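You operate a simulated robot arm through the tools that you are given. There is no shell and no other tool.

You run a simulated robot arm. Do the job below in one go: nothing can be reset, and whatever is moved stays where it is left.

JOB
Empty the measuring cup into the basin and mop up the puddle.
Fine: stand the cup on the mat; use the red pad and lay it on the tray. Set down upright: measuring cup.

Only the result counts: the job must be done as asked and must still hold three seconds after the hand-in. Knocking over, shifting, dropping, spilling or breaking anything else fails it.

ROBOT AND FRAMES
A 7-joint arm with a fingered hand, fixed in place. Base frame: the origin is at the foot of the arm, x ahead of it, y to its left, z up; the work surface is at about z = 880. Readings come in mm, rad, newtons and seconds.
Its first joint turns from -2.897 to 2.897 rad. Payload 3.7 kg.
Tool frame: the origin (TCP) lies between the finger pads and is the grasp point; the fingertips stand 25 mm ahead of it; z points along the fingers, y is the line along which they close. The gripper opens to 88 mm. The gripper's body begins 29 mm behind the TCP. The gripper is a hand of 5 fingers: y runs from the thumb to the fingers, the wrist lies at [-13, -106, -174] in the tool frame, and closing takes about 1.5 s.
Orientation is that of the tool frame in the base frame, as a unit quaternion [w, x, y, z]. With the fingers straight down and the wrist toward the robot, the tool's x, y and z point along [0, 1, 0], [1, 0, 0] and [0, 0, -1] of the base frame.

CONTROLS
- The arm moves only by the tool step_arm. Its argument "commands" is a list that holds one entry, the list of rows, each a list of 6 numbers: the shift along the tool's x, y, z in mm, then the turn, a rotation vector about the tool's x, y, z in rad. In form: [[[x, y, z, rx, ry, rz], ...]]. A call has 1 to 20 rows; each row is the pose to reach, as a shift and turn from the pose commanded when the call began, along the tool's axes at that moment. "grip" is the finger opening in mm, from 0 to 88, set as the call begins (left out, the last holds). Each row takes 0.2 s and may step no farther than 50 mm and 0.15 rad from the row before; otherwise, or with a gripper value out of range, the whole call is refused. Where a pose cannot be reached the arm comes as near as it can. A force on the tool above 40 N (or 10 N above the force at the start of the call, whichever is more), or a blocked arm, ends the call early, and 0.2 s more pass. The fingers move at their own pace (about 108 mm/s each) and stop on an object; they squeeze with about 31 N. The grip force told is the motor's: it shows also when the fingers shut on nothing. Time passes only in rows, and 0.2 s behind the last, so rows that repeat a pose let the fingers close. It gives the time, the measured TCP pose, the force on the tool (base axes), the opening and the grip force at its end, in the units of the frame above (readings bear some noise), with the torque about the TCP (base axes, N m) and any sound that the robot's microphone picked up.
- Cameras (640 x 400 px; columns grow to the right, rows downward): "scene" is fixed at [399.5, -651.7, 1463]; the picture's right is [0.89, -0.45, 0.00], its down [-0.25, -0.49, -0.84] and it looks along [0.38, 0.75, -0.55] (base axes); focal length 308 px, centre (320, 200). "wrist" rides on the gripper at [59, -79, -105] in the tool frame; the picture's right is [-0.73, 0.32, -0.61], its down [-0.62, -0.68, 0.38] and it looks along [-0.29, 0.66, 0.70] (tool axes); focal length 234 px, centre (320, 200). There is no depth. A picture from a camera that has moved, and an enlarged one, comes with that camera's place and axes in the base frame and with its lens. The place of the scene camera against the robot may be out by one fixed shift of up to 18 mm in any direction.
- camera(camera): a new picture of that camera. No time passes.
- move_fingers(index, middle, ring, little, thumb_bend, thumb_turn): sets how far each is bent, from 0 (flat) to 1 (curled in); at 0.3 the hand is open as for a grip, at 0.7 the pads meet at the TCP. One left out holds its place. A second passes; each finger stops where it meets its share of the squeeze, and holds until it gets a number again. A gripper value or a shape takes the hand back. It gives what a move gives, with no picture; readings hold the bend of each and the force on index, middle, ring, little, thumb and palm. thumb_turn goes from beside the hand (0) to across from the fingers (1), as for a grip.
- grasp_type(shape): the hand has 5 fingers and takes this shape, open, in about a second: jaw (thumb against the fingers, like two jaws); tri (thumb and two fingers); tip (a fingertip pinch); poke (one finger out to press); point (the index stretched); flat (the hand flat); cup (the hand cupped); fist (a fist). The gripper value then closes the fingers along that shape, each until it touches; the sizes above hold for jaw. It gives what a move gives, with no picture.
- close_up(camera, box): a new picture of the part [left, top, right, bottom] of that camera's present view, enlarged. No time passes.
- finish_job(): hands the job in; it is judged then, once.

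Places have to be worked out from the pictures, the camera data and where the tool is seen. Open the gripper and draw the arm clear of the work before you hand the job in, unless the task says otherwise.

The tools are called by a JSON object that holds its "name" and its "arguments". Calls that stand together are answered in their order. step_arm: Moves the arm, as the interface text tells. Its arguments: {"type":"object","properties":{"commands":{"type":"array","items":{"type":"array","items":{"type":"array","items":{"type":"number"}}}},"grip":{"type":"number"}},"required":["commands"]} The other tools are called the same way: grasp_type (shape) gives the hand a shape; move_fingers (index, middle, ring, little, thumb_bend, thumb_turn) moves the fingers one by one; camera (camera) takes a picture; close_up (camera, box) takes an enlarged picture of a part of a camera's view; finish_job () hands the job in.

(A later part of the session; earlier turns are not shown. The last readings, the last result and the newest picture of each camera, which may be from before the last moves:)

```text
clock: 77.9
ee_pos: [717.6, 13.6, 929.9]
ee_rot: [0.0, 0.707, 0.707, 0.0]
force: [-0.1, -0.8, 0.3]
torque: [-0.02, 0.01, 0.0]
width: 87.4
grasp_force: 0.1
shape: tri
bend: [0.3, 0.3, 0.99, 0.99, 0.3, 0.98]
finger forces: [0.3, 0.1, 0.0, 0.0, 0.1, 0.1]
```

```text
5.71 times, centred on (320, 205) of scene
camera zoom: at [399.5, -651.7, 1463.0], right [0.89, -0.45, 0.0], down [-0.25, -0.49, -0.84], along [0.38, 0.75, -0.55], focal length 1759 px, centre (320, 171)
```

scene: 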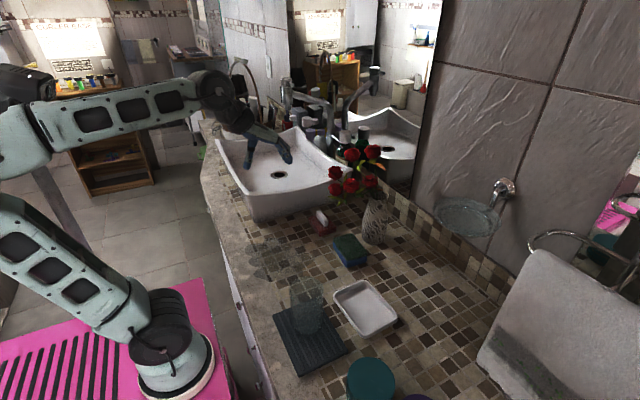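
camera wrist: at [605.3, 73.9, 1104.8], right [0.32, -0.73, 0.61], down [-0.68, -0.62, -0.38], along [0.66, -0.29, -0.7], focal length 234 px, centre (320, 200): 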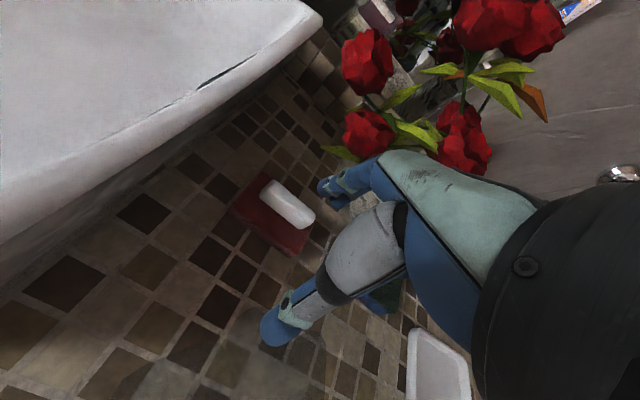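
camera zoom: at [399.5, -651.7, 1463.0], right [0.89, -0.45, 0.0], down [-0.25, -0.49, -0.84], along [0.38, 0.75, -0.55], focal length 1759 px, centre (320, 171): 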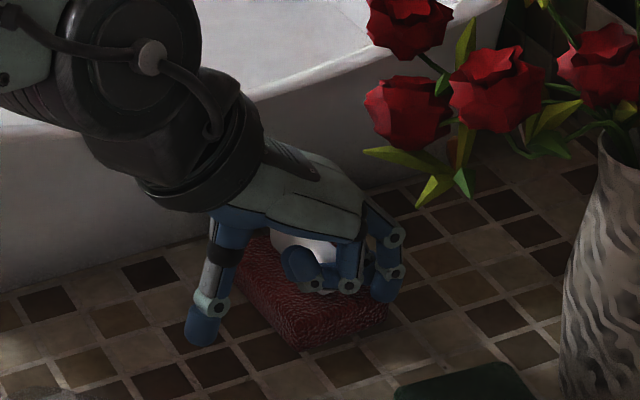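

The pad slid about +29 mm in y – the fingertips were still caught on the bar's end. I look closer before correcting.

{"name": "close_up", "arguments": {"camera": "wrist", "box": [280, 160, 380, 230]}}

{"name": "close_up", "arguments": {"camera": "scene", "box": [300, 200, 350, 235]}}

```text
5.71 times, centred on (330, 195) of wrist
camera zoom: at [639.3, 73.2, 1035.3], right [0.32, -0.73, 0.61], down [-0.68, -0.62, -0.38], along [0.66, -0.29, -0.7], focal length 1338 px, centre (263, 229)
```

zoom: 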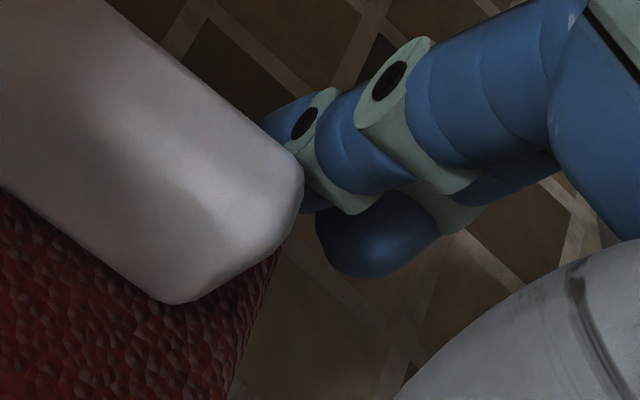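

```text
11.43 times, centred on (325, 218) of scene
camera zoom: at [399.5, -651.7, 1463.0], right [0.89, -0.45, 0.0], down [-0.25, -0.49, -0.84], along [0.38, 0.75, -0.55], focal length 3518 px, centre (263, 0)
```

zoom: 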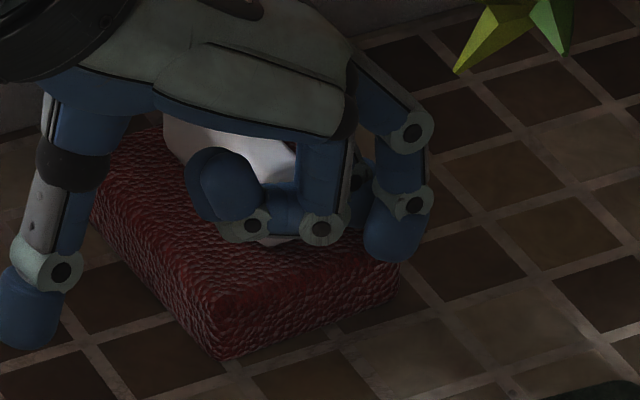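

The index is only half behind the bar: the bar actually spans x≈746–762, so I was ~8 mm short and dragged its corner. I back off 14 mm in y and straighten the two fingers slightly so the tips reach further behind while the knuckles stay away from the leaf.

{"name": "step_arm", "arguments": {"commands": [[[-7, 0, 0, 0, 0, 0], [-14, 0, 0, 0, 0, 0], [-14, 0, 0, 0, 0, 0]]]}}

{"name": "move_fingers", "arguments": {"index": 0.17, "middle": 0.17}}

{"name": "close_up", "arguments": {"camera": "wrist", "box": [240, 130, 400, 240]}}

{"name": "close_up", "arguments": {"camera": "scene", "box": [290, 180, 360, 230]}}

```text
clock: 78.7
ee_pos: [718.2, -1.3, 929.4]
ee_rot: [-0.001, 0.708, 0.706, 0.0]
force: [-0.9, -0.1, 0.3]
torque: [-0.03, 0.02, 0.0]
width: 87.6
grasp_force: 0.1
shape: tri
bend: [0.3, 0.3, 0.99, 0.99, 0.3, 0.98]
finger forces: [0.0, 0.0, 0.0, 0.0, 0.0, 0.1]
```

```text
clock: 79.7
ee_pos: [717.6, -0.4, 929.5]
ee_rot: [0.001, 0.708, 0.706, 0.0]
force: [0.1, -0.6, 1.0]
torque: [0.01, 0.04, 0.01]
width: 100.1
grasp_force: 0.0
shape: fingers
bend: [0.17, 0.17, 0.99, 0.99, 0.3, 0.98]
finger forces: [0.0, 0.0, 0.1, 0.1, 0.0, 0.0]
```

```text
3.64 times, centred on (320, 185) of wrist
camera zoom: at [638.4, 58.5, 1035.4], right [0.32, -0.73, 0.61], down [-0.68, -0.62, -0.38], along [0.66, -0.29, -0.7], focal length 852 px, centre (320, 254)
```

zoom: 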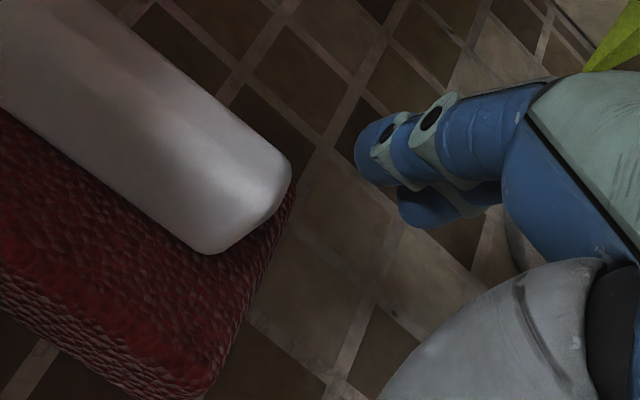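

```text
8.00 times, centred on (325, 205) of scene
camera zoom: at [399.5, -651.7, 1463.0], right [0.89, -0.45, 0.0], down [-0.25, -0.49, -0.84], along [0.38, 0.75, -0.55], focal length 2462 px, centre (280, 160)
```

zoom: 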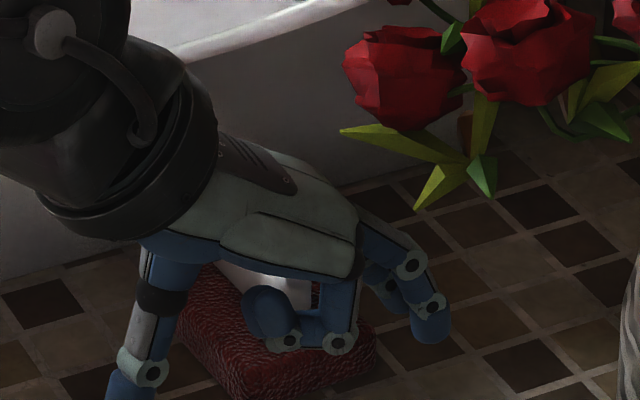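

Fingertips are now well behind the bar's line (inner face ≈ x 775). I shift −7 in x (more leaf clearance), 5 mm down, then slide +40 in y behind the bar.

{"name": "step_arm", "arguments": {"commands": [[[0, -7, 3, 0, 0, 0], [0, -7, 5.5, 0, 0, 0], [10, -7, 5.5, 0, 0, 0], [20, -7, 5.5, 0, 0, 0], [30, -7, 5.5, 0, 0, 0], [40, -7, 5.5, 0, 0, 0], [40, -7, 5.5, 0, 0, 0]]]}}

{"name": "close_up", "arguments": {"camera": "wrist", "box": [200, 100, 440, 250]}}

{"name": "close_up", "arguments": {"camera": "scene", "box": [290, 180, 360, 230]}}

```text
clock: 81.3
ee_pos: [711.1, 39.6, 923.2]
ee_rot: [0.0, 0.708, 0.706, 0.001]
force: [0.4, 0.5, -0.4]
torque: [-0.01, -0.01, 0.03]
width: 99.8
grasp_force: 0.0
shape: fingers
bend: [0.17, 0.17, 0.99, 0.99, 0.3, 0.98]
finger forces: [0.0, 0.1, 0.0, 0.0, 0.1, 0.0]
```

```text
2.67 times, centred on (320, 175) of wrist
camera zoom: at [632.0, 99.1, 1029.3], right [0.32, -0.73, 0.61], down [-0.68, -0.62, -0.38], along [0.66, -0.29, -0.7], focal length 624 px, centre (320, 267)
```

zoom: 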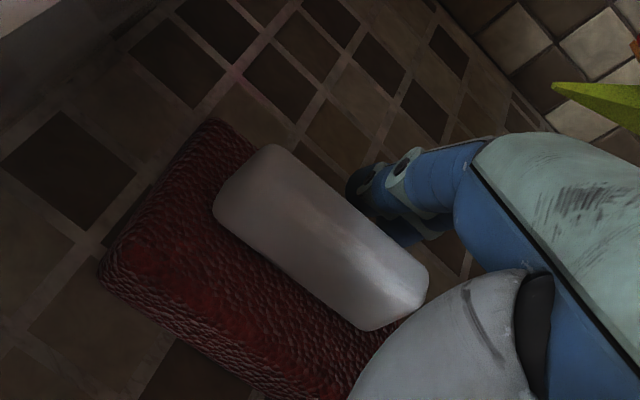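

```text
8.00 times, centred on (325, 205) of scene
camera zoom: at [399.5, -651.7, 1463.0], right [0.89, -0.45, 0.0], down [-0.25, -0.49, -0.84], along [0.38, 0.75, -0.55], focal length 2462 px, centre (280, 160)
```

zoom: 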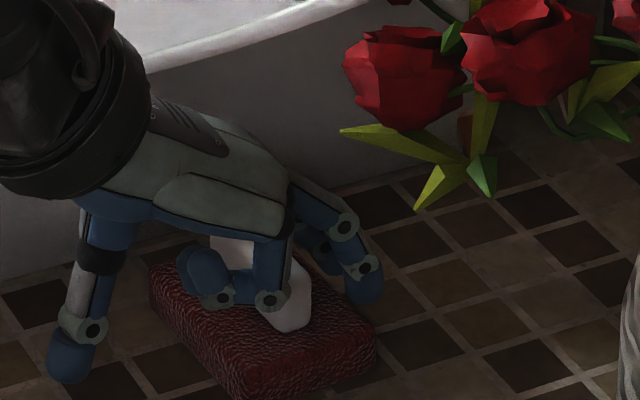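

Both fingertips are now behind the bar and the pad hasn't moved. I draw it straight toward −x by 62 mm, out from under the roses.

{"name": "step_arm", "arguments": {"commands": [[[0, -6, 0, 0, 0, 0], [0, -12, 0, 0, 0, 0], [0, -20, 0, 0, 0, 0], [0, -28, 0, 0, 0, 0], [0, -36, 0, 0, 0, 0], [0, -45, 0, 0, 0, 0], [0, -54, 0, 0, 0, 0], [0, -62, 0, 0, 0, 0], [0, -62, 0, 0, 0, 0]]]}}

{"name": "close_up", "arguments": {"camera": "wrist", "box": [200, 100, 440, 250]}}

{"name": "close_up", "arguments": {"camera": "scene", "box": [270, 180, 370, 250]}}

```text
clock: 83.3
ee_pos: [648.1, 39.6, 924.2]
ee_rot: [0.0, 0.708, 0.707, 0.001]
force: [0.0, -0.2, -0.3]
torque: [-0.01, 0.05, 0.01]
width: 100.3
grasp_force: 0.4
shape: fingers
bend: [0.17, 0.17, 0.99, 0.99, 0.3, 0.98]
finger forces: [0.2, 0.0, 0.0, 0.1, 0.0, 0.0]
```

```text
2.67 times, centred on (320, 175) of wrist
camera zoom: at [568.8, 98.8, 1030.6], right [0.32, -0.73, 0.61], down [-0.68, -0.62, -0.38], along [0.66, -0.29, -0.7], focal length 624 px, centre (320, 267)
```

zoom: 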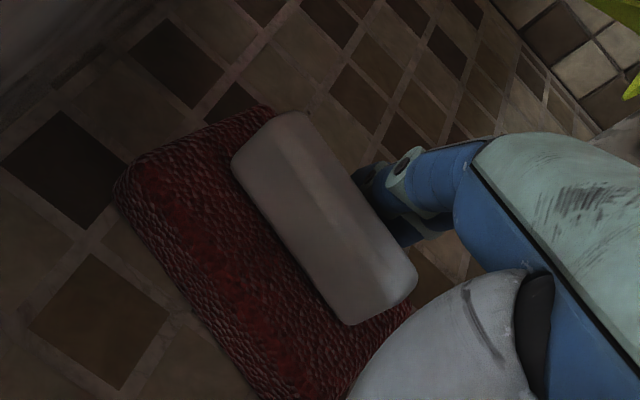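

```text
5.71 times, centred on (320, 215) of scene
camera zoom: at [399.5, -651.7, 1463.0], right [0.89, -0.45, 0.0], down [-0.25, -0.49, -0.84], along [0.38, 0.75, -0.55], focal length 1759 px, centre (320, 114)
```

zoom: 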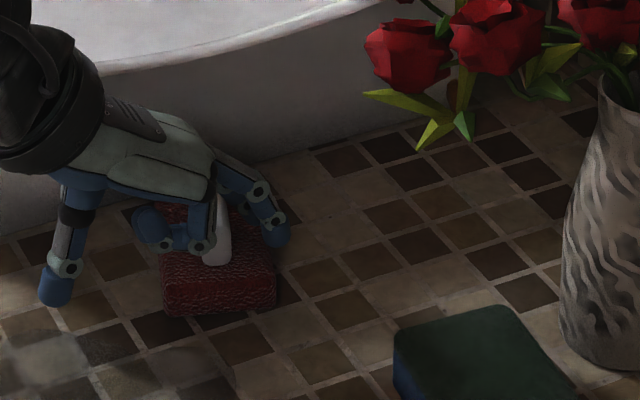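

The pad is now clear of the roses, turned about 19°, with the bar centre near (689,56). I lift the fingers out, yaw −19° to match, and move over the bar.

{"name": "step_arm", "arguments": {"commands": [[[0, 0, -20, 0, 0, 0], [0, 0, -42, 0, 0, 0], [4.8, 13, -42, 0, 0, 0.11], [9.6, 27, -42, 0, 0, 0.22], [14.4, 40, -42, 0, 0, 0.33], [14.4, 40, -42, 0, 0, 0.33], [14.4, 40, -42, 0, 0, 0.33]]]}}

{"name": "grasp_type", "arguments": {"shape": "tri"}}

{"name": "camera", "arguments": {"camera": "wrist"}}

{"name": "close_up", "arguments": {"camera": "scene", "box": [260, 160, 380, 245]}}

```text
clock: 84.9
ee_pos: [688.4, 52.6, 966.5]
ee_rot: [-0.001, 0.814, 0.581, -0.001]
force: [0.4, 0.1, 0.6]
torque: [0.03, 0.02, 0.0]
width: 100.2
grasp_force: 0.0
shape: fingers
bend: [0.17, 0.17, 0.99, 0.99, 0.3, 0.98]
finger forces: [0.0, 0.1, 0.0, 0.0, 0.0, 0.0]
```

```text
clock: 85.8
ee_pos: [688.7, 53.1, 966.6]
ee_rot: [0.0, 0.814, 0.581, -0.001]
force: [0.7, -0.2, 0.1]
torque: [0.01, -0.02, -0.01]
width: 87.9
grasp_force: 0.0
shape: tri
bend: [0.3, 0.3, 0.99, 0.99, 0.3, 0.98]
finger forces: [0.0, 0.1, 0.0, 0.0, 0.0, 0.0]
```

```text
taken
camera wrist: at [633.1, 134.5, 1072.0], right [0.07, -0.79, 0.61], down [-0.85, -0.37, -0.38], along [0.53, -0.49, -0.7], focal length 234 px, centre (320, 200)
```

wrist: 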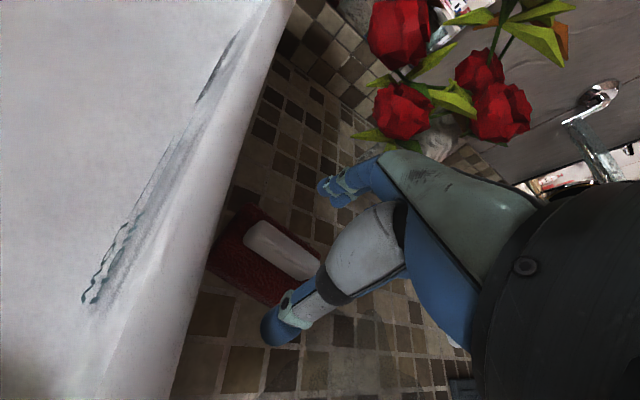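

```text
4.71 times, centred on (320, 202) of scene
camera zoom: at [399.5, -651.7, 1463.0], right [0.89, -0.45, 0.0], down [-0.25, -0.49, -0.84], along [0.38, 0.75, -0.55], focal length 1448 px, centre (320, 188)
```

zoom: 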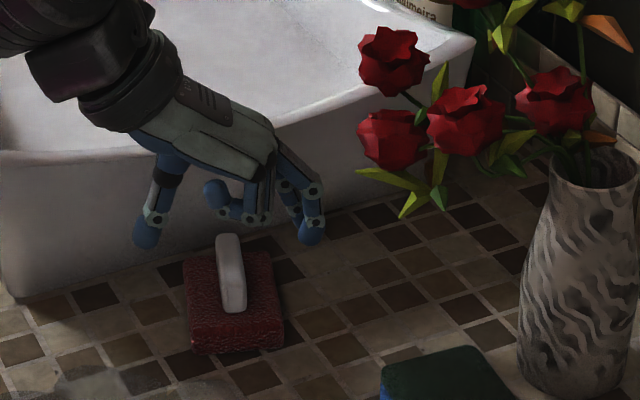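

The bar centre is ≈(691,56.5), only a few mm from the TCP. I descend to z≈930 with that correction.

{"name": "step_arm", "arguments": {"commands": [[[1.5, 1, 12, 0, 0, -0.02], [3, 2, 24, 0, 0, -0.04], [4, 2, 36, 0, 0, -0.05], [4, 2, 36, 0, 0, -0.05], [4, 2, 36, 0, 0, -0.05]]]}}

{"name": "close_up", "arguments": {"camera": "wrist", "box": [200, 130, 400, 330]}}

{"name": "close_up", "arguments": {"camera": "scene", "box": [270, 180, 350, 240]}}

```text
clock: 87.0
ee_pos: [690.6, 56.6, 930.3]
ee_rot: [0.0, 0.8, 0.601, 0.0]
force: [0.0, -0.2, 0.1]
torque: [-0.01, 0.0, 0.0]
width: 87.8
grasp_force: 0.1
shape: tri
bend: [0.3, 0.3, 0.99, 0.99, 0.3, 0.98]
finger forces: [0.0, 0.0, 0.0, 0.0, 0.0, 0.0]
```

```text
2.00 times, centred on (300, 230) of wrist
camera zoom: at [631.5, 135.9, 1035.8], right [0.11, -0.79, 0.61], down [-0.83, -0.41, -0.38], along [0.55, -0.46, -0.7], focal length 468 px, centre (360, 140)
```

zoom: 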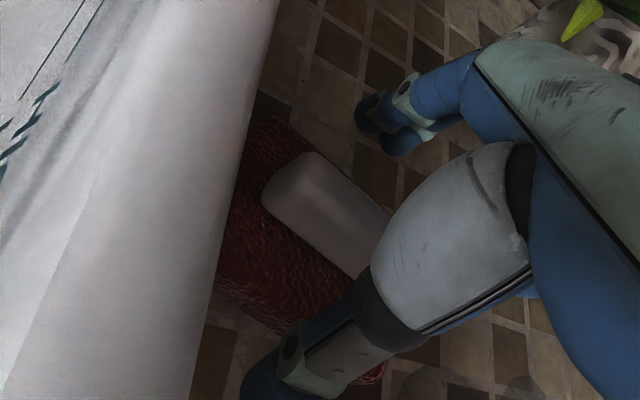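

```text
6.67 times, centred on (310, 210) of scene
camera zoom: at [399.5, -651.7, 1463.0], right [0.89, -0.45, 0.0], down [-0.25, -0.49, -0.84], along [0.38, 0.75, -0.55], focal length 2052 px, centre (387, 133)
```

zoom: 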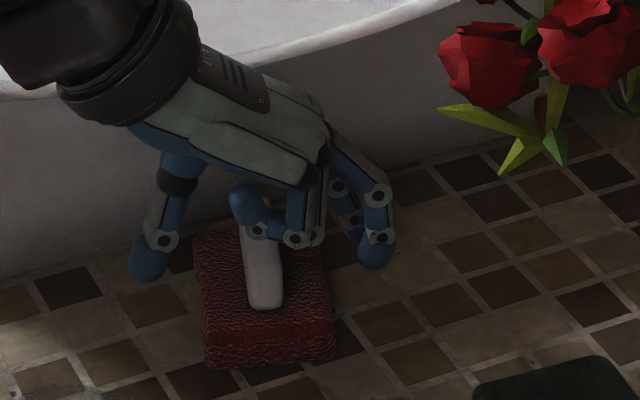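

The bar lies between thumb and the two fingers. I close onto it.

{"name": "step_arm", "arguments": {"commands": [[[0, 0, 0, 0, 0, 0], [0, 0, 0, 0, 0, 0], [0, 0, 0, 0, 0, 0], [0, 0, 0, 0, 0, 0], [0, 0, 0, 0, 0, 0], [0, 0, 0, 0, 0, 0], [0, 0, 0, 0, 0, 0], [0, 0, 0, 0, 0, 0], [0, 0, 0, 0, 0, 0]]], "grip": 4}}

{"name": "close_up", "arguments": {"camera": "wrist", "box": [200, 130, 400, 330]}}

{"name": "close_up", "arguments": {"camera": "scene", "box": [270, 180, 350, 240]}}

```text
clock: 89.0
ee_pos: [691.9, 56.1, 929.2]
ee_rot: [0.0, 0.799, 0.601, 0.0]
force: [-0.4, 0.4, 0.2]
torque: [0.03, -0.02, -0.01]
width: 10.4
grasp_force: 30.6
shape: tri
bend: [0.72, 0.65, 1.0, 1.0, 0.74, 1.0]
finger forces: [14.1, 13.8, 0.1, 0.0, 27.8, 0.0]
```

```text
2.00 times, centred on (300, 230) of wrist
camera zoom: at [631.6, 135.9, 1035.8], right [0.11, -0.79, 0.61], down [-0.83, -0.41, -0.38], along [0.55, -0.46, -0.7], focal length 468 px, centre (360, 140)
```

zoom: 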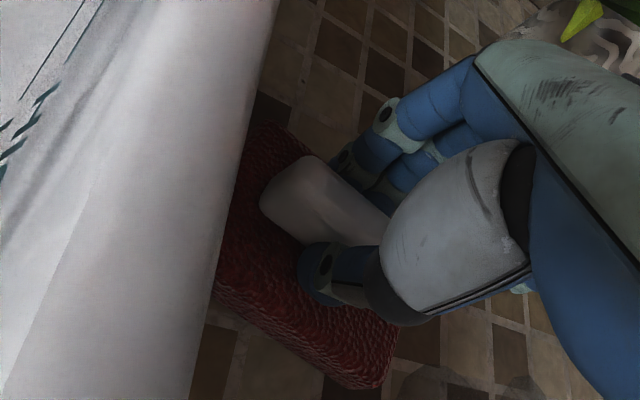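

```text
6.67 times, centred on (310, 210) of scene
camera zoom: at [399.5, -651.7, 1463.0], right [0.89, -0.45, 0.0], down [-0.25, -0.49, -0.84], along [0.38, 0.75, -0.55], focal length 2052 px, centre (387, 133)
```

zoom: 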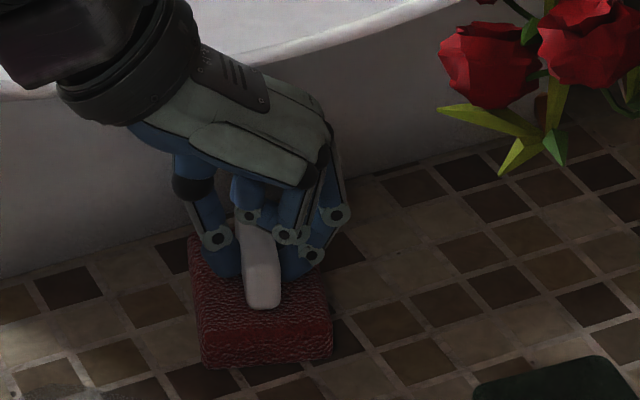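

Firm grip (14+14 N against 28 N). I lift it a little to check hold, moving off −y from the basin wall.

{"name": "step_arm", "arguments": {"commands": [[[0, 0, -8, 0, 0, 0], [-5, 0, -18, 0, 0, 0], [-15, 2, -30, 0, 0, 0], [-30, 4, -45, 0, 0, 0], [-45, 6, -60, 0, 0, 0], [-45, 6, -60, 0, 0, 0]]]}}

{"name": "close_up", "arguments": {"camera": "scene", "box": [220, 180, 348, 280]}}

{"name": "camera", "arguments": {"camera": "wrist"}}

```text
clock: 90.4
ee_pos: [685.2, 11.5, 990.7]
ee_rot: [0.0, 0.8, 0.6, 0.0]
force: [1.1, 0.8, -0.1]
torque: [0.01, 0.03, -0.04]
width: 10.7
grasp_force: 30.6
shape: tri
bend: [0.72, 0.65, 1.0, 1.0, 0.74, 1.0]
finger forces: [14.0, 13.7, 0.0, 0.1, 27.9, 0.1]
```

```text
4.00 times, centred on (284, 230) of scene
camera zoom: at [399.5, -651.7, 1463.0], right [0.89, -0.45, 0.0], down [-0.25, -0.49, -0.84], along [0.38, 0.75, -0.55], focal length 1231 px, centre (464, 80)
```

zoom: 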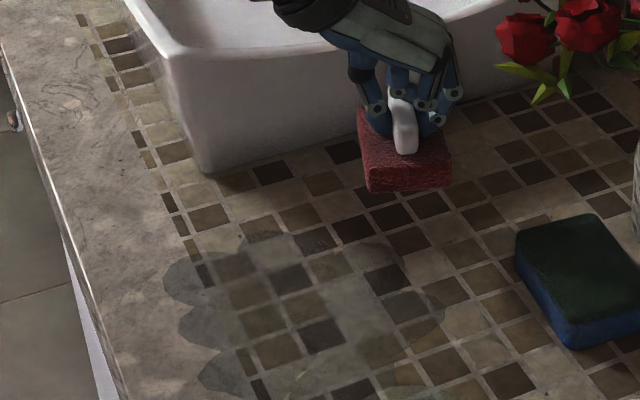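

```text
taken
camera wrist: at [626.7, 90.8, 1096.6], right [0.11, -0.79, 0.61], down [-0.83, -0.41, -0.38], along [0.55, -0.46, -0.7], focal length 234 px, centre (320, 200)
```

wrist: 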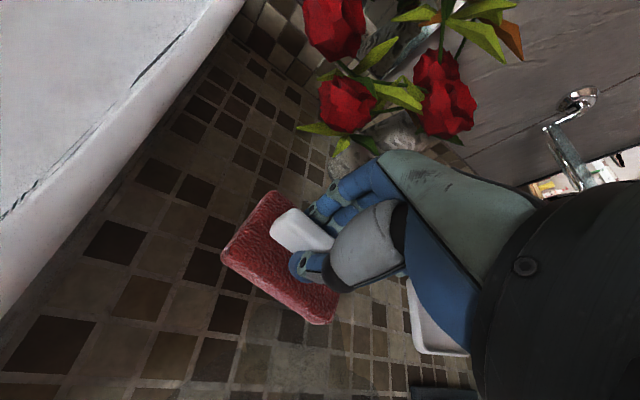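

The pad is held by its bar, attached and lifted. Now I zoom on the puddle's lower part to fix its full extent.

{"name": "close_up", "arguments": {"camera": "scene", "box": [240, 225, 330, 285]}}

{"name": "close_up", "arguments": {"camera": "scene", "box": [230, 215, 290, 265]}}

```text
6.67 times, centred on (285, 255) of scene
camera zoom: at [399.5, -651.7, 1463.0], right [0.89, -0.45, 0.0], down [-0.25, -0.49, -0.84], along [0.38, 0.75, -0.55], focal length 2052 px, centre (553, -167)
```

zoom: 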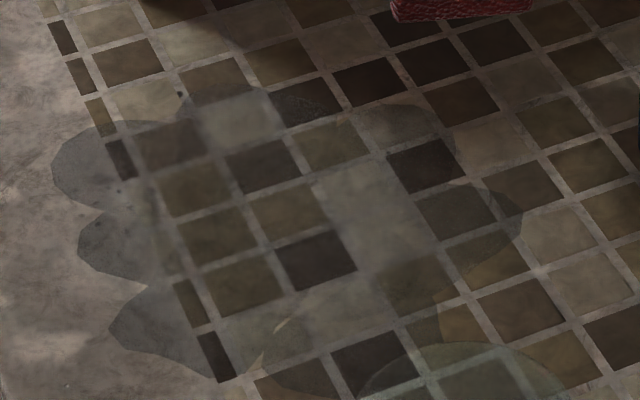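

```text
8.00 times, centred on (260, 240) of scene
camera zoom: at [399.5, -651.7, 1463.0], right [0.89, -0.45, 0.0], down [-0.25, -0.49, -0.84], along [0.38, 0.75, -0.55], focal length 2462 px, centre (800, -120)
```

zoom: 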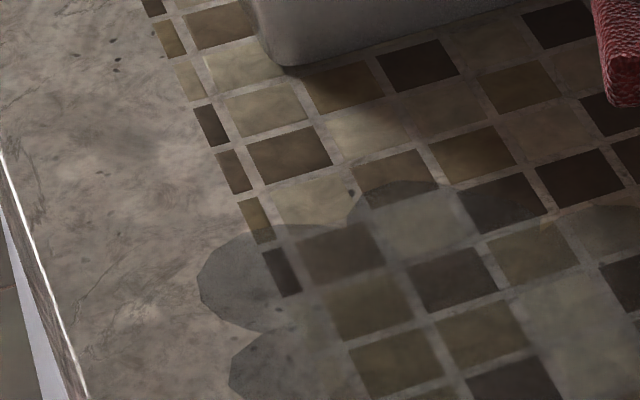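

The puddle is roughly a disc: x 504–676, y −128…57. I turn the pad square (yaw +16°) over the first strip start (665,25) still in the air.

{"name": "step_arm", "arguments": {"commands": [[[3.7, -11.5, 0, 0, 0, -0.142], [7.4, -23, 0, 0, 0, -0.284], [7.4, -23, 10, 0, 0, -0.284], [7.4, -23, 25, 0, 0, -0.284], [7.4, -23, 40, 0, 0, -0.284], [7.4, -23, 50, 0, 0, -0.284], [7.4, -23, 50, 0, 0, -0.284], [7.4, -23, 50, 0, 0, -0.284]]]}}

{"name": "close_up", "arguments": {"camera": "scene", "box": [230, 180, 358, 280]}}

{"name": "camera", "arguments": {"camera": "wrist"}}

```text
clock: 92.2
ee_pos: [666.4, 24.9, 940.1]
ee_rot: [0.0, 0.706, 0.708, 0.0]
force: [0.0, 0.3, -0.3]
torque: [0.03, 0.0, 0.01]
width: 10.7
grasp_force: 30.7
shape: tri
bend: [0.72, 0.65, 1.0, 1.0, 0.74, 1.0]
finger forces: [14.0, 13.9, 0.0, 0.0, 27.9, 0.0]
```

```text
4.00 times, centred on (294, 230) of scene
camera zoom: at [399.5, -651.7, 1463.0], right [0.89, -0.45, 0.0], down [-0.25, -0.49, -0.84], along [0.38, 0.75, -0.55], focal length 1231 px, centre (424, 80)
```

zoom: 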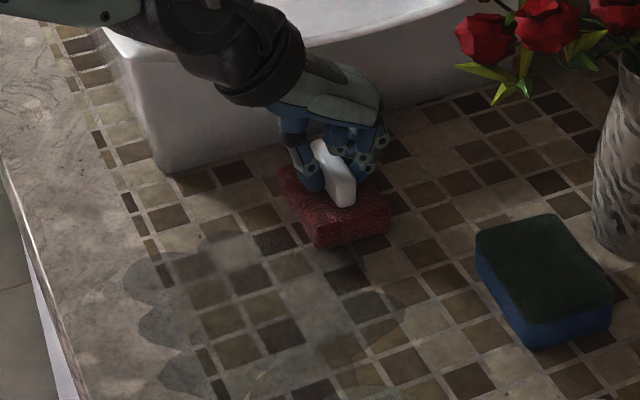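

```text
taken
camera wrist: at [586.7, 84.5, 1045.9], right [0.32, -0.73, 0.61], down [-0.68, -0.62, -0.38], along [0.66, -0.29, -0.7], focal length 234 px, centre (320, 200)
```

wrist: 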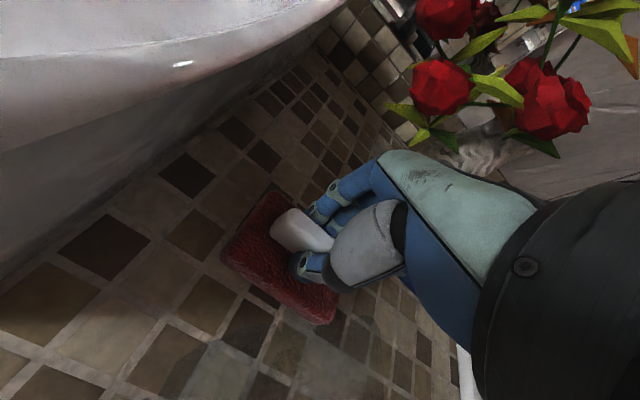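

Pad is aligned over the puddle's far corner, ~11 mm up. I lower gently until it bears lightly on the surface.

{"name": "step_arm", "arguments": {"commands": [[[0, 0, 4, 0, 0, 0], [0, 0, 8, 0, 0, 0], [0, 0, 11, 0, 0, 0], [0, 0, 12, 0, 0, 0], [0, 0, 12, 0, 0, 0]]]}}

```text
clock: 93.4
ee_pos: [664.1, 24.6, 929.8]
ee_rot: [0.0, 0.706, 0.708, 0.0]
force: [0.0, 1.7, 6.3]
torque: [0.03, -0.01, 0.02]
width: 10.5
grasp_force: 31.3
shape: tri
bend: [0.72, 0.65, 1.0, 1.0, 0.74, 1.0]
finger forces: [14.8, 14.7, 0.1, 0.0, 29.3, 0.0]
```

Contact with about 6 N. I wipe the first strip along −x (y≈25) from x 665 to 518.

{"name": "step_arm", "arguments": {"commands": [[[0, -8, 0, 0, 0, 0], [0, -20, 0, 0, 0, 0], [0, -34, 0, 0, 0, 0], [0, -48, 0, 0, 0, 0], [0, -62, 0, 0, 0, 0], [0, -76, 0, 0, 0, 0], [0, -90, 0, 0, 0, 0], [0, -104, 0, 0, 0, 0], [0, -118, 0, 0, 0, 0], [0, -132, 0, 0, 0, 0], [0, -146, 0, 0, 0, 0], [0, -146, 0, 0, 0, 0]]]}}

{"name": "close_up", "arguments": {"camera": "scene", "box": [220, 190, 348, 290]}}

```text
clock: 96.0
ee_pos: [521.3, 24.5, 930.5]
ee_rot: [-0.001, 0.707, 0.708, -0.001]
force: [0.0, 0.9, 0.0]
torque: [-0.01, 0.01, 0.02]
width: 11.6
grasp_force: 30.9
shape: tri
bend: [0.72, 0.64, 1.0, 1.0, 0.75, 1.0]
finger forces: [15.1, 15.1, 0.1, 0.0, 30.1, 0.1]
out of reach, approached as far as the arm can: row 11, 12
```

```text
4.00 times, centred on (284, 240) of scene
camera zoom: at [399.5, -651.7, 1463.0], right [0.89, -0.45, 0.0], down [-0.25, -0.49, -0.84], along [0.38, 0.75, -0.55], focal length 1231 px, centre (464, 40)
```

zoom: 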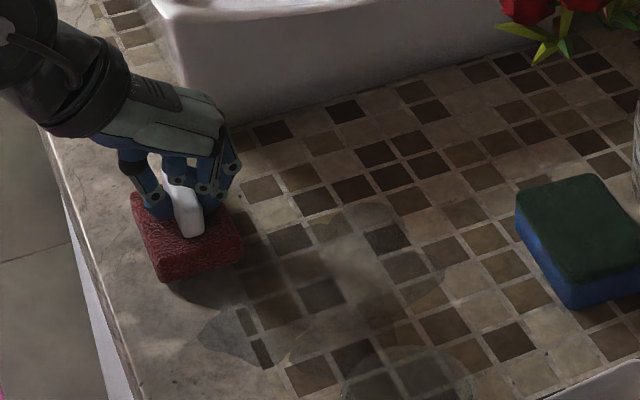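

The strip is wiped clean; x≈521 is the near reach limit, but the pad edge already covers to x≈492. I shift to y≈−33 pressing slightly, and wipe back along +x.

{"name": "step_arm", "arguments": {"commands": [[[-6, 1, 1, 0, 0, 0], [-18, 2, 1.5, 0, 0, 0], [-32, 2, 1.5, 0, 0, 0], [-46, 2, 1.5, 0, 0, 0], [-57, 2, 1.5, 0, 0, 0], [-57, 12, 1.5, 0, 0, 0], [-57, 26, 1.5, 0, 0, 0], [-57, 40, 1.5, 0, 0, 0], [-57, 54, 1.5, 0, 0, 0], [-57, 68, 1.5, 0, 0, 0], [-57, 82, 1.5, 0, 0, 0], [-57, 96, 1.5, 0, 0, 0], [-57, 110, 1.5, 0, 0, 0], [-57, 124, 1.5, 0, 0, 0], [-57, 138, 1.5, 0, 0, 0], [-57, 148, 1.5, 0, 0, 0], [-57, 148, 1.5, 0, 0, 0]]]}}

{"name": "close_up", "arguments": {"camera": "scene", "box": [220, 190, 348, 290]}}

```text
clock: 99.6
ee_pos: [670.7, -31.4, 929.4]
ee_rot: [0.0, 0.706, 0.708, 0.0]
force: [0.9, 0.1, -0.3]
torque: [0.0, 0.02, 0.0]
width: 11.3
grasp_force: 30.3
shape: tri
bend: [0.72, 0.64, 1.0, 1.0, 0.75, 1.0]
finger forces: [15.7, 15.1, 0.0, 0.0, 30.8, 0.1]
out of reach, approached as far as the arm can: row 2, 3, 4, 5, 6
```

```text
4.00 times, centred on (284, 240) of scene
camera zoom: at [399.5, -651.7, 1463.0], right [0.89, -0.45, 0.0], down [-0.25, -0.49, -0.84], along [0.38, 0.75, -0.55], focal length 1231 px, centre (464, 40)
```

zoom: 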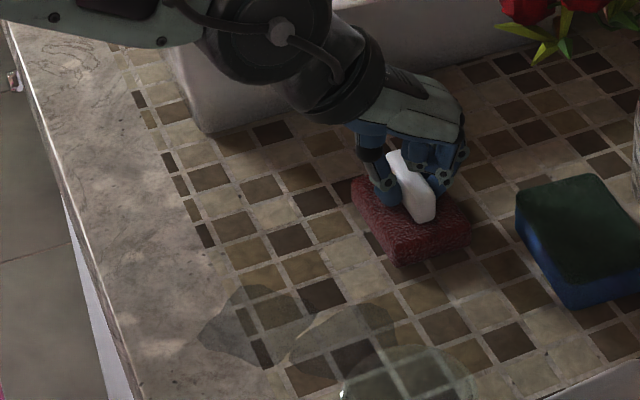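

Most is gone; what remains lies around x 504–625, y −130…−30. I press 1.5 mm more, shift to y≈−90 and wipe along −x.

{"name": "step_arm", "arguments": {"commands": [[[-6, -1, 1.5, 0, 0, 0], [-18, -3, 1.5, 0, 0, 0], [-32, -5, 1.5, 0, 0, 0], [-46, -7, 1.5, 0, 0, 0], [-58, -9, 1.5, 0, 0, 0], [-58, -20, 1.5, 0, 0, 0], [-58, -34, 1.5, 0, 0, 0], [-58, -48, 1.5, 0, 0, 0], [-58, -62, 1.5, 0, 0, 0], [-58, -76, 1.5, 0, 0, 0], [-58, -90, 1.5, 0, 0, 0], [-58, -104, 1.5, 0, 0, 0], [-58, -118, 1.5, 0, 0, 0], [-58, -132, 1.5, 0, 0, 0], [-58, -143, 1.5, 0, 0, 0], [-58, -143, 1.5, 0, 0, 0]]]}}

{"name": "close_up", "arguments": {"camera": "scene", "box": [220, 190, 348, 290]}}

```text
clock: 103.0
ee_pos: [530.3, -90.6, 937.4]
ee_rot: [-0.001, 0.707, 0.707, 0.0]
force: [-0.3, 0.8, -0.3]
torque: [-0.03, 0.02, -0.02]
width: 11.3
grasp_force: 30.6
shape: tri
bend: [0.72, 0.64, 1.0, 1.0, 0.75, 1.0]
finger forces: [15.8, 15.3, 0.0, 0.0, 30.9, 0.0]
out of reach, approached as far as the arm can: row 14, 15, 16
```

```text
4.00 times, centred on (284, 240) of scene
camera zoom: at [399.5, -651.7, 1463.0], right [0.89, -0.45, 0.0], down [-0.25, -0.49, -0.84], along [0.38, 0.75, -0.55], focal length 1231 px, centre (464, 40)
```

zoom: 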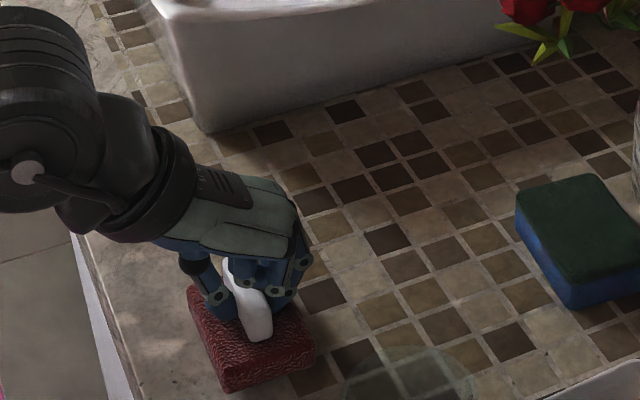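

The pad lifted slightly at the reach limit here. I raise it and move aside to see what remains.

{"name": "step_arm", "arguments": {"commands": [[[0, 20, -20, 0, 0, 0], [10, 50, -45, 0, 0, 0], [40, 90, -70, 0, 0, 0], [80, 120, -90, 0, 0, 0], [120, 150, -100, 0, 0, 0], [120, 150, -100, 0, 0, 0]]]}}

{"name": "close_up", "arguments": {"camera": "scene", "box": [220, 190, 348, 290]}}

{"name": "close_up", "arguments": {"camera": "scene", "box": [240, 225, 330, 285]}}

```text
refused: row 3 steps farther than a row can; nothing moved
```

```text
4.00 times, centred on (284, 240) of scene
camera zoom: at [399.5, -651.7, 1463.0], right [0.89, -0.45, 0.0], down [-0.25, -0.49, -0.84], along [0.38, 0.75, -0.55], focal length 1231 px, centre (464, 40)
```

zoom: 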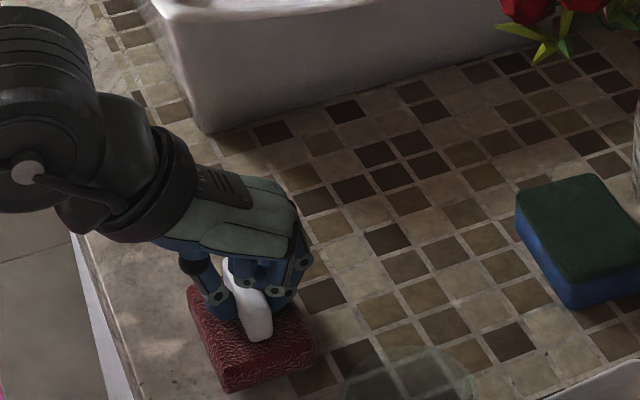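

```text
6.67 times, centred on (285, 255) of scene
camera zoom: at [399.5, -651.7, 1463.0], right [0.89, -0.45, 0.0], down [-0.25, -0.49, -0.84], along [0.38, 0.75, -0.55], focal length 2052 px, centre (553, -167)
```

zoom: 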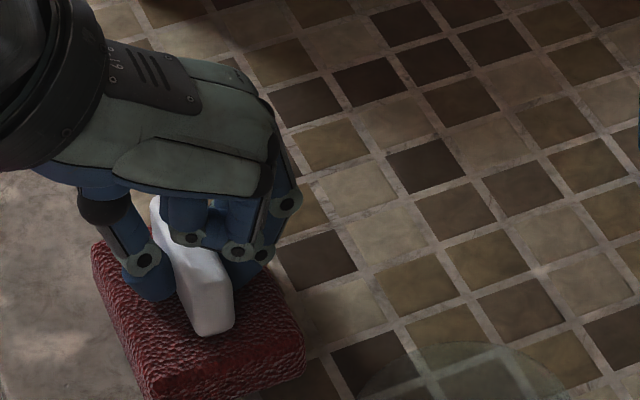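

That row was too long and was refused; I repeat the raise-and-move-aside with smaller steps.

{"name": "step_arm", "arguments": {"commands": [[[0, 15, -20, 0, 0, 0], [10, 35, -45, 0, 0, 0], [30, 60, -65, 0, 0, 0], [55, 85, -80, 0, 0, 0], [80, 110, -90, 0, 0, 0], [105, 130, -100, 0, 0, 0], [130, 150, -105, 0, 0, 0], [130, 150, -105, 0, 0, 0]]]}}

{"name": "close_up", "arguments": {"camera": "scene", "box": [220, 190, 348, 290]}}

{"name": "close_up", "arguments": {"camera": "scene", "box": [240, 225, 330, 285]}}

```text
clock: 104.8
ee_pos: [679.6, 39.1, 1042.8]
ee_rot: [0.0, 0.707, 0.707, 0.0]
force: [0.0, -1.1, -0.2]
torque: [-0.01, 0.02, -0.02]
width: 11.4
grasp_force: 30.7
shape: tri
bend: [0.72, 0.64, 1.0, 1.0, 0.75, 1.0]
finger forces: [15.5, 15.3, 0.0, 0.0, 30.8, 0.1]
```

```text
4.00 times, centred on (284, 240) of scene
camera zoom: at [399.5, -651.7, 1463.0], right [0.89, -0.45, 0.0], down [-0.25, -0.49, -0.84], along [0.38, 0.75, -0.55], focal length 1231 px, centre (464, 40)
```

zoom: 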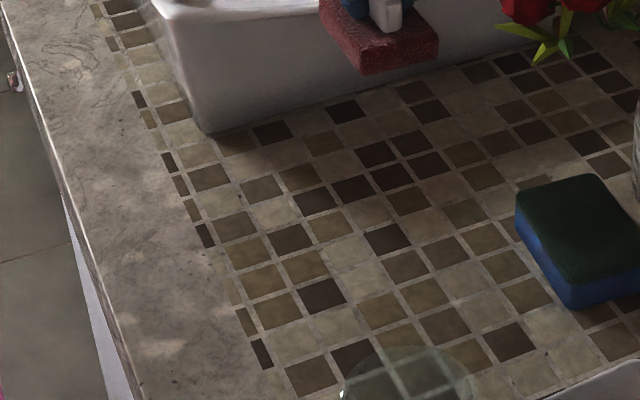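

```text
6.67 times, centred on (285, 255) of scene
camera zoom: at [399.5, -651.7, 1463.0], right [0.89, -0.45, 0.0], down [-0.25, -0.49, -0.84], along [0.38, 0.75, -0.55], focal length 2052 px, centre (553, -167)
```

zoom: 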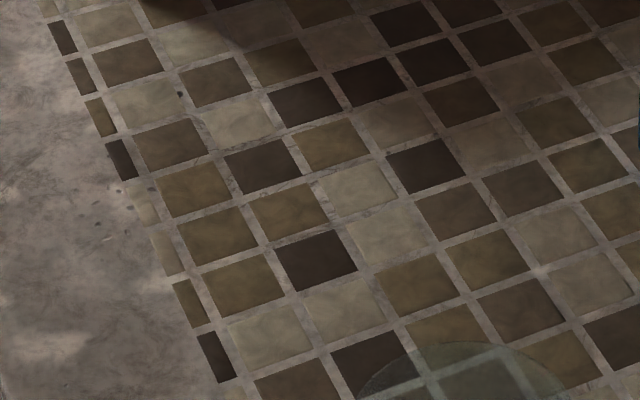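

The whole puddle area now looks dry. I carry the pad toward the tray at this height (clear of sponge and cup) and look down from the wrist camera.

{"name": "step_arm", "arguments": {"commands": [[[-30, 1, 0, 0, 0, 0], [-65, 2, 0, 0, 0, 0], [-105, 4, 0, 0, 0, 0], [-145, 6, 0, 0, 0, 0], [-185, 8, 0, 0, 0, 0], [-215, 9, 0, 0, 0, 0], [-235, 10, 0, 0, 0, 0], [-235, 10, 0, 0, 0, 0], [-235, 10, 0, 0, 0, 0]]]}}

{"name": "camera", "arguments": {"camera": "wrist"}}

{"name": "camera", "arguments": {"camera": "scene"}}

{"name": "close_up", "arguments": {"camera": "scene", "box": [250, 230, 410, 340]}}

```text
clock: 106.8
ee_pos: [691.2, -196.6, 1043.5]
ee_rot: [0.0, 0.706, 0.708, 0.001]
force: [-0.2, 0.7, -0.1]
torque: [-0.04, 0.0, -0.01]
width: 11.0
grasp_force: 30.5
shape: tri
bend: [0.72, 0.64, 1.0, 1.0, 0.75, 1.0]
finger forces: [15.4, 15.2, 0.1, 0.0, 30.7, 0.0]
```

```text
taken
camera wrist: at [613.3, -137.4, 1149.0], right [0.32, -0.73, 0.61], down [-0.68, -0.62, -0.38], along [0.66, -0.29, -0.7], focal length 234 px, centre (320, 200)
```

wrist: 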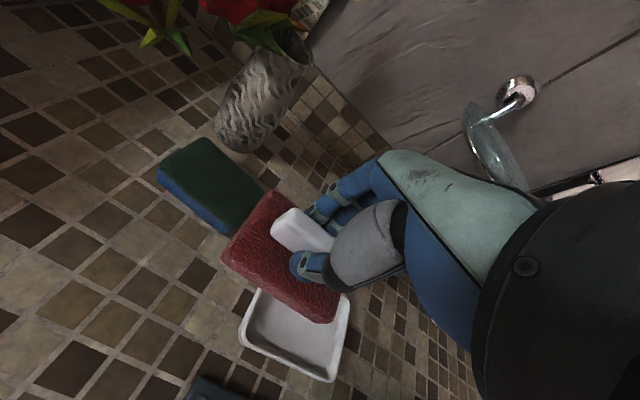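

```text
taken
```

scene: 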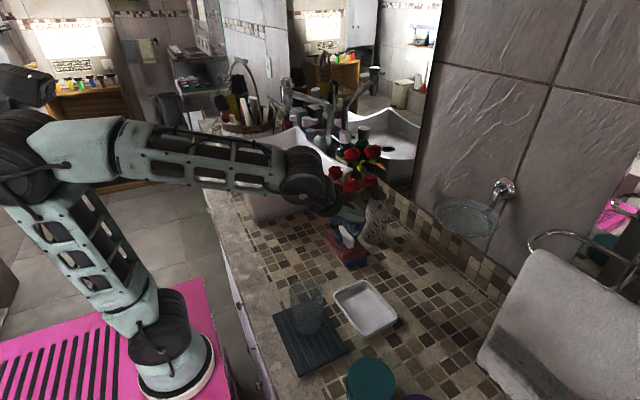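

```text
3.64 times, centred on (330, 285) of scene
camera zoom: at [399.5, -651.7, 1463.0], right [0.89, -0.45, 0.0], down [-0.25, -0.49, -0.84], along [0.38, 0.75, -0.55], focal length 1119 px, centre (284, -109)
```

zoom: 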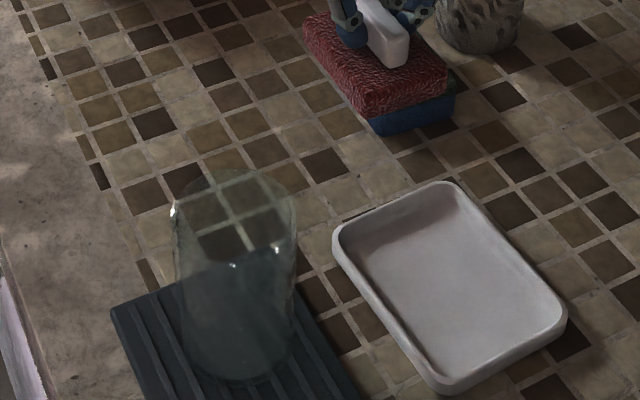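

The area is dry, and the pad hangs centred on the TCP and axis-aligned. The tray is centred at ≈(696,−284), 90×120 mm; I move over it and come down to about 25 mm above its floor.

{"name": "step_arm", "arguments": {"commands": [[[-25, 2, 0, 0, 0, 0], [-55, 4, 0, 0, 0, 0], [-80, 6, 0, 0, 0, 0], [-87.4, 7, 0, 0, 0, 0], [-87.4, 7, 20, 0, 0, 0], [-87.4, 7, 42, 0, 0, 0], [-87.4, 7, 64, 0, 0, 0], [-87.4, 7, 82, 0, 0, 0], [-87.4, 7, 82, 0, 0, 0], [-87.4, 7, 82, 0, 0, 0]]]}}

{"name": "close_up", "arguments": {"camera": "scene", "box": [270, 240, 430, 350]}}

{"name": "close_up", "arguments": {"camera": "wrist", "box": [180, 160, 400, 380]}}

```text
clock: 109.0
ee_pos: [697.8, -279.2, 957.3]
ee_rot: [0.0, 0.706, 0.708, 0.0]
force: [0.1, -0.2, 0.3]
torque: [0.0, -0.01, 0.01]
width: 11.3
grasp_force: 30.7
shape: tri
bend: [0.72, 0.64, 1.0, 1.0, 0.75, 1.0]
finger forces: [15.3, 15.2, 0.0, 0.1, 30.4, 0.0]
```

```text
3.64 times, centred on (350, 295) of scene
camera zoom: at [399.5, -651.7, 1463.0], right [0.89, -0.45, 0.0], down [-0.25, -0.49, -0.84], along [0.38, 0.75, -0.55], focal length 1119 px, centre (211, -146)
```

zoom: 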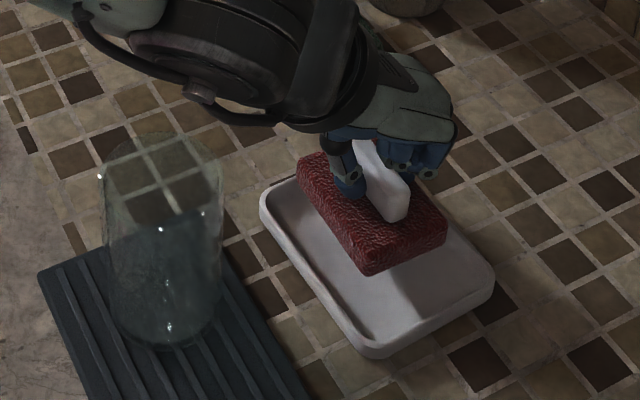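

```text
1.82 times, centred on (290, 270) of wrist
camera zoom: at [618.5, -220.1, 1063.2], right [0.32, -0.73, 0.61], down [-0.68, -0.62, -0.38], along [0.66, -0.29, -0.7], focal length 426 px, centre (374, 73)
```

zoom: 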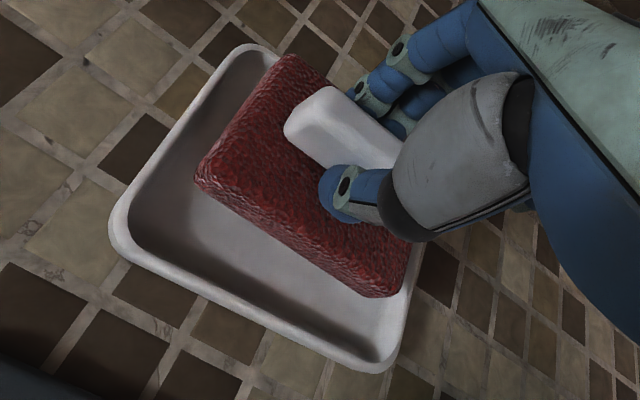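

Pad centre ≈ (693,−278) versus tray centre ≈ (694.5,−287). I shift −9 in y, and lower 15 mm.

{"name": "step_arm", "arguments": {"commands": [[[-9, 1.5, 0, 0, 0, 0], [-9, 1.5, 5, 0, 0, 0], [-9, 1.5, 10, 0, 0, 0], [-9, 1.5, 15, 0, 0, 0], [-9, 1.5, 15, 0, 0, 0]]]}}

{"name": "close_up", "arguments": {"camera": "scene", "box": [290, 260, 410, 345]}}

{"name": "close_up", "arguments": {"camera": "wrist", "box": [180, 160, 400, 380]}}

```text
clock: 110.2
ee_pos: [696.6, -291.1, 944.7]
ee_rot: [0.0, 0.707, 0.707, 0.0]
force: [-1.1, -0.5, -0.1]
torque: [-0.03, 0.0, 0.01]
width: 11.1
grasp_force: 31.2
shape: tri
bend: [0.72, 0.64, 1.0, 1.0, 0.75, 1.0]
finger forces: [15.3, 15.0, 0.0, 0.1, 30.4, 0.0]
```

```text
4.71 times, centred on (350, 302) of scene
camera zoom: at [399.5, -651.7, 1463.0], right [0.89, -0.45, 0.0], down [-0.25, -0.49, -0.84], along [0.38, 0.75, -0.55], focal length 1448 px, centre (179, -282)
```

zoom: 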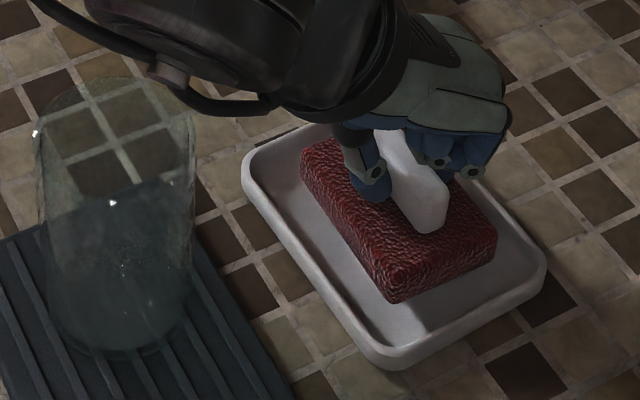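

```text
1.82 times, centred on (290, 270) of wrist
camera zoom: at [618.1, -232.4, 1049.8], right [0.32, -0.73, 0.61], down [-0.68, -0.62, -0.38], along [0.66, -0.29, -0.7], focal length 426 px, centre (374, 73)
```

zoom: 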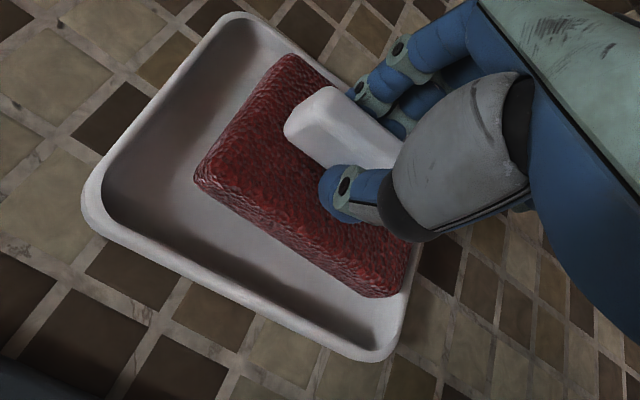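

The pad is centred in the tray with even margins. I lower slowly onto the tray floor.

{"name": "step_arm", "arguments": {"commands": [[[0, 0, 2, 0, 0, 0], [0, 0, 4, 0, 0, 0], [0, 0, 6, 0, 0, 0], [0, 0, 6, 0, 0, 0]]]}}

{"name": "step_arm", "arguments": {"commands": [[[0, 0, 1, 0, 0, 0], [0, 0, 2, 0, 0, 0], [0, 0, 2, 0, 0, 0]]]}}

```text
clock: 111.2
ee_pos: [698.4, -291.0, 938.3]
ee_rot: [0.0, 0.707, 0.708, -0.001]
force: [-0.8, 0.0, 0.6]
torque: [-0.02, 0.01, 0.01]
width: 11.2
grasp_force: 31.4
shape: tri
bend: [0.72, 0.64, 1.0, 1.0, 0.75, 1.0]
finger forces: [15.4, 15.0, 0.0, 0.1, 30.4, 0.1]
```

```text
clock: 112.0
ee_pos: [698.8, -292.6, 937.2]
ee_rot: [0.0, 0.707, 0.707, 0.001]
force: [-0.5, -0.2, -0.5]
torque: [0.04, -0.02, 0.01]
width: 11.3
grasp_force: 31.4
shape: tri
bend: [0.72, 0.64, 1.0, 1.0, 0.75, 1.0]
finger forces: [15.3, 15.1, 0.1, 0.1, 30.4, 0.0]
```

No contact yet at z≈936.5; I continue down 2 mm at a time.

{"name": "step_arm", "arguments": {"commands": [[[0, 0, 1, 0, 0, 0], [0, 0, 2, 0, 0, 0], [0, 0, 2, 0, 0, 0]]]}}

{"name": "step_arm", "arguments": {"commands": [[[0, 0, 0.8, 0, 0, 0], [0, 0, 1.5, 0, 0, 0], [0, 0, 1.5, 0, 0, 0]]]}}

{"name": "close_up", "arguments": {"camera": "scene", "box": [290, 260, 410, 345]}}

```text
clock: 112.8
ee_pos: [699.0, -291.7, 934.8]
ee_rot: [0.0, 0.707, 0.708, 0.0]
force: [-0.3, -0.5, 0.0]
torque: [0.0, 0.03, 0.02]
width: 11.4
grasp_force: 31.1
shape: tri
bend: [0.72, 0.64, 1.0, 1.0, 0.75, 1.0]
finger forces: [15.4, 15.1, 0.1, 0.0, 30.4, 0.1]
```

```text
clock: 113.6
ee_pos: [696.7, -291.4, 933.3]
ee_rot: [0.0, 0.707, 0.708, -0.001]
force: [-0.4, 0.5, 0.7]
torque: [-0.01, 0.0, -0.01]
width: 11.2
grasp_force: 31.1
shape: tri
bend: [0.72, 0.65, 1.0, 1.0, 0.75, 1.0]
finger forces: [15.4, 15.0, 0.0, 0.0, 30.6, 0.0]
```

```text
4.71 times, centred on (350, 302) of scene
camera zoom: at [399.5, -651.7, 1463.0], right [0.89, -0.45, 0.0], down [-0.25, -0.49, -0.84], along [0.38, 0.75, -0.55], focal length 1448 px, centre (179, -282)
```

zoom: 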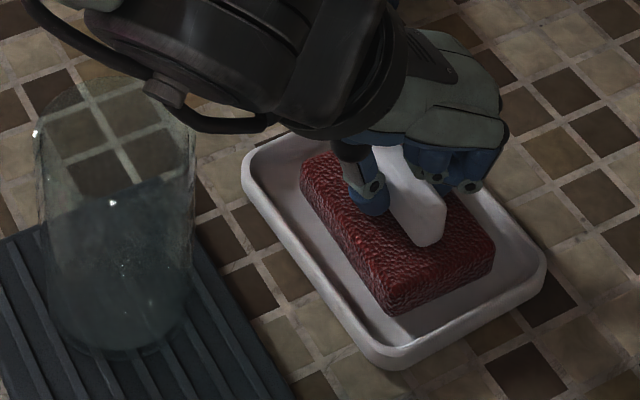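

Almost down; another 1.5 mm to meet the floor.

{"name": "step_arm", "arguments": {"commands": [[[0, 0, 0.8, 0, 0, 0], [0, 0, 1.5, 0, 0, 0], [0, 0, 1.5, 0, 0, 0]]]}}

```text
clock: 114.4
ee_pos: [698.6, -291.8, 932.3]
ee_rot: [0.001, 0.707, 0.707, 0.0]
force: [-3.5, 0.4, 7.8]
torque: [-0.01, -0.01, -0.01]
width: 11.3
grasp_force: 31.3
shape: tri
bend: [0.72, 0.65, 1.0, 1.0, 0.75, 1.0]
finger forces: [14.7, 14.7, 0.0, 0.0, 32.6, 0.1]
```

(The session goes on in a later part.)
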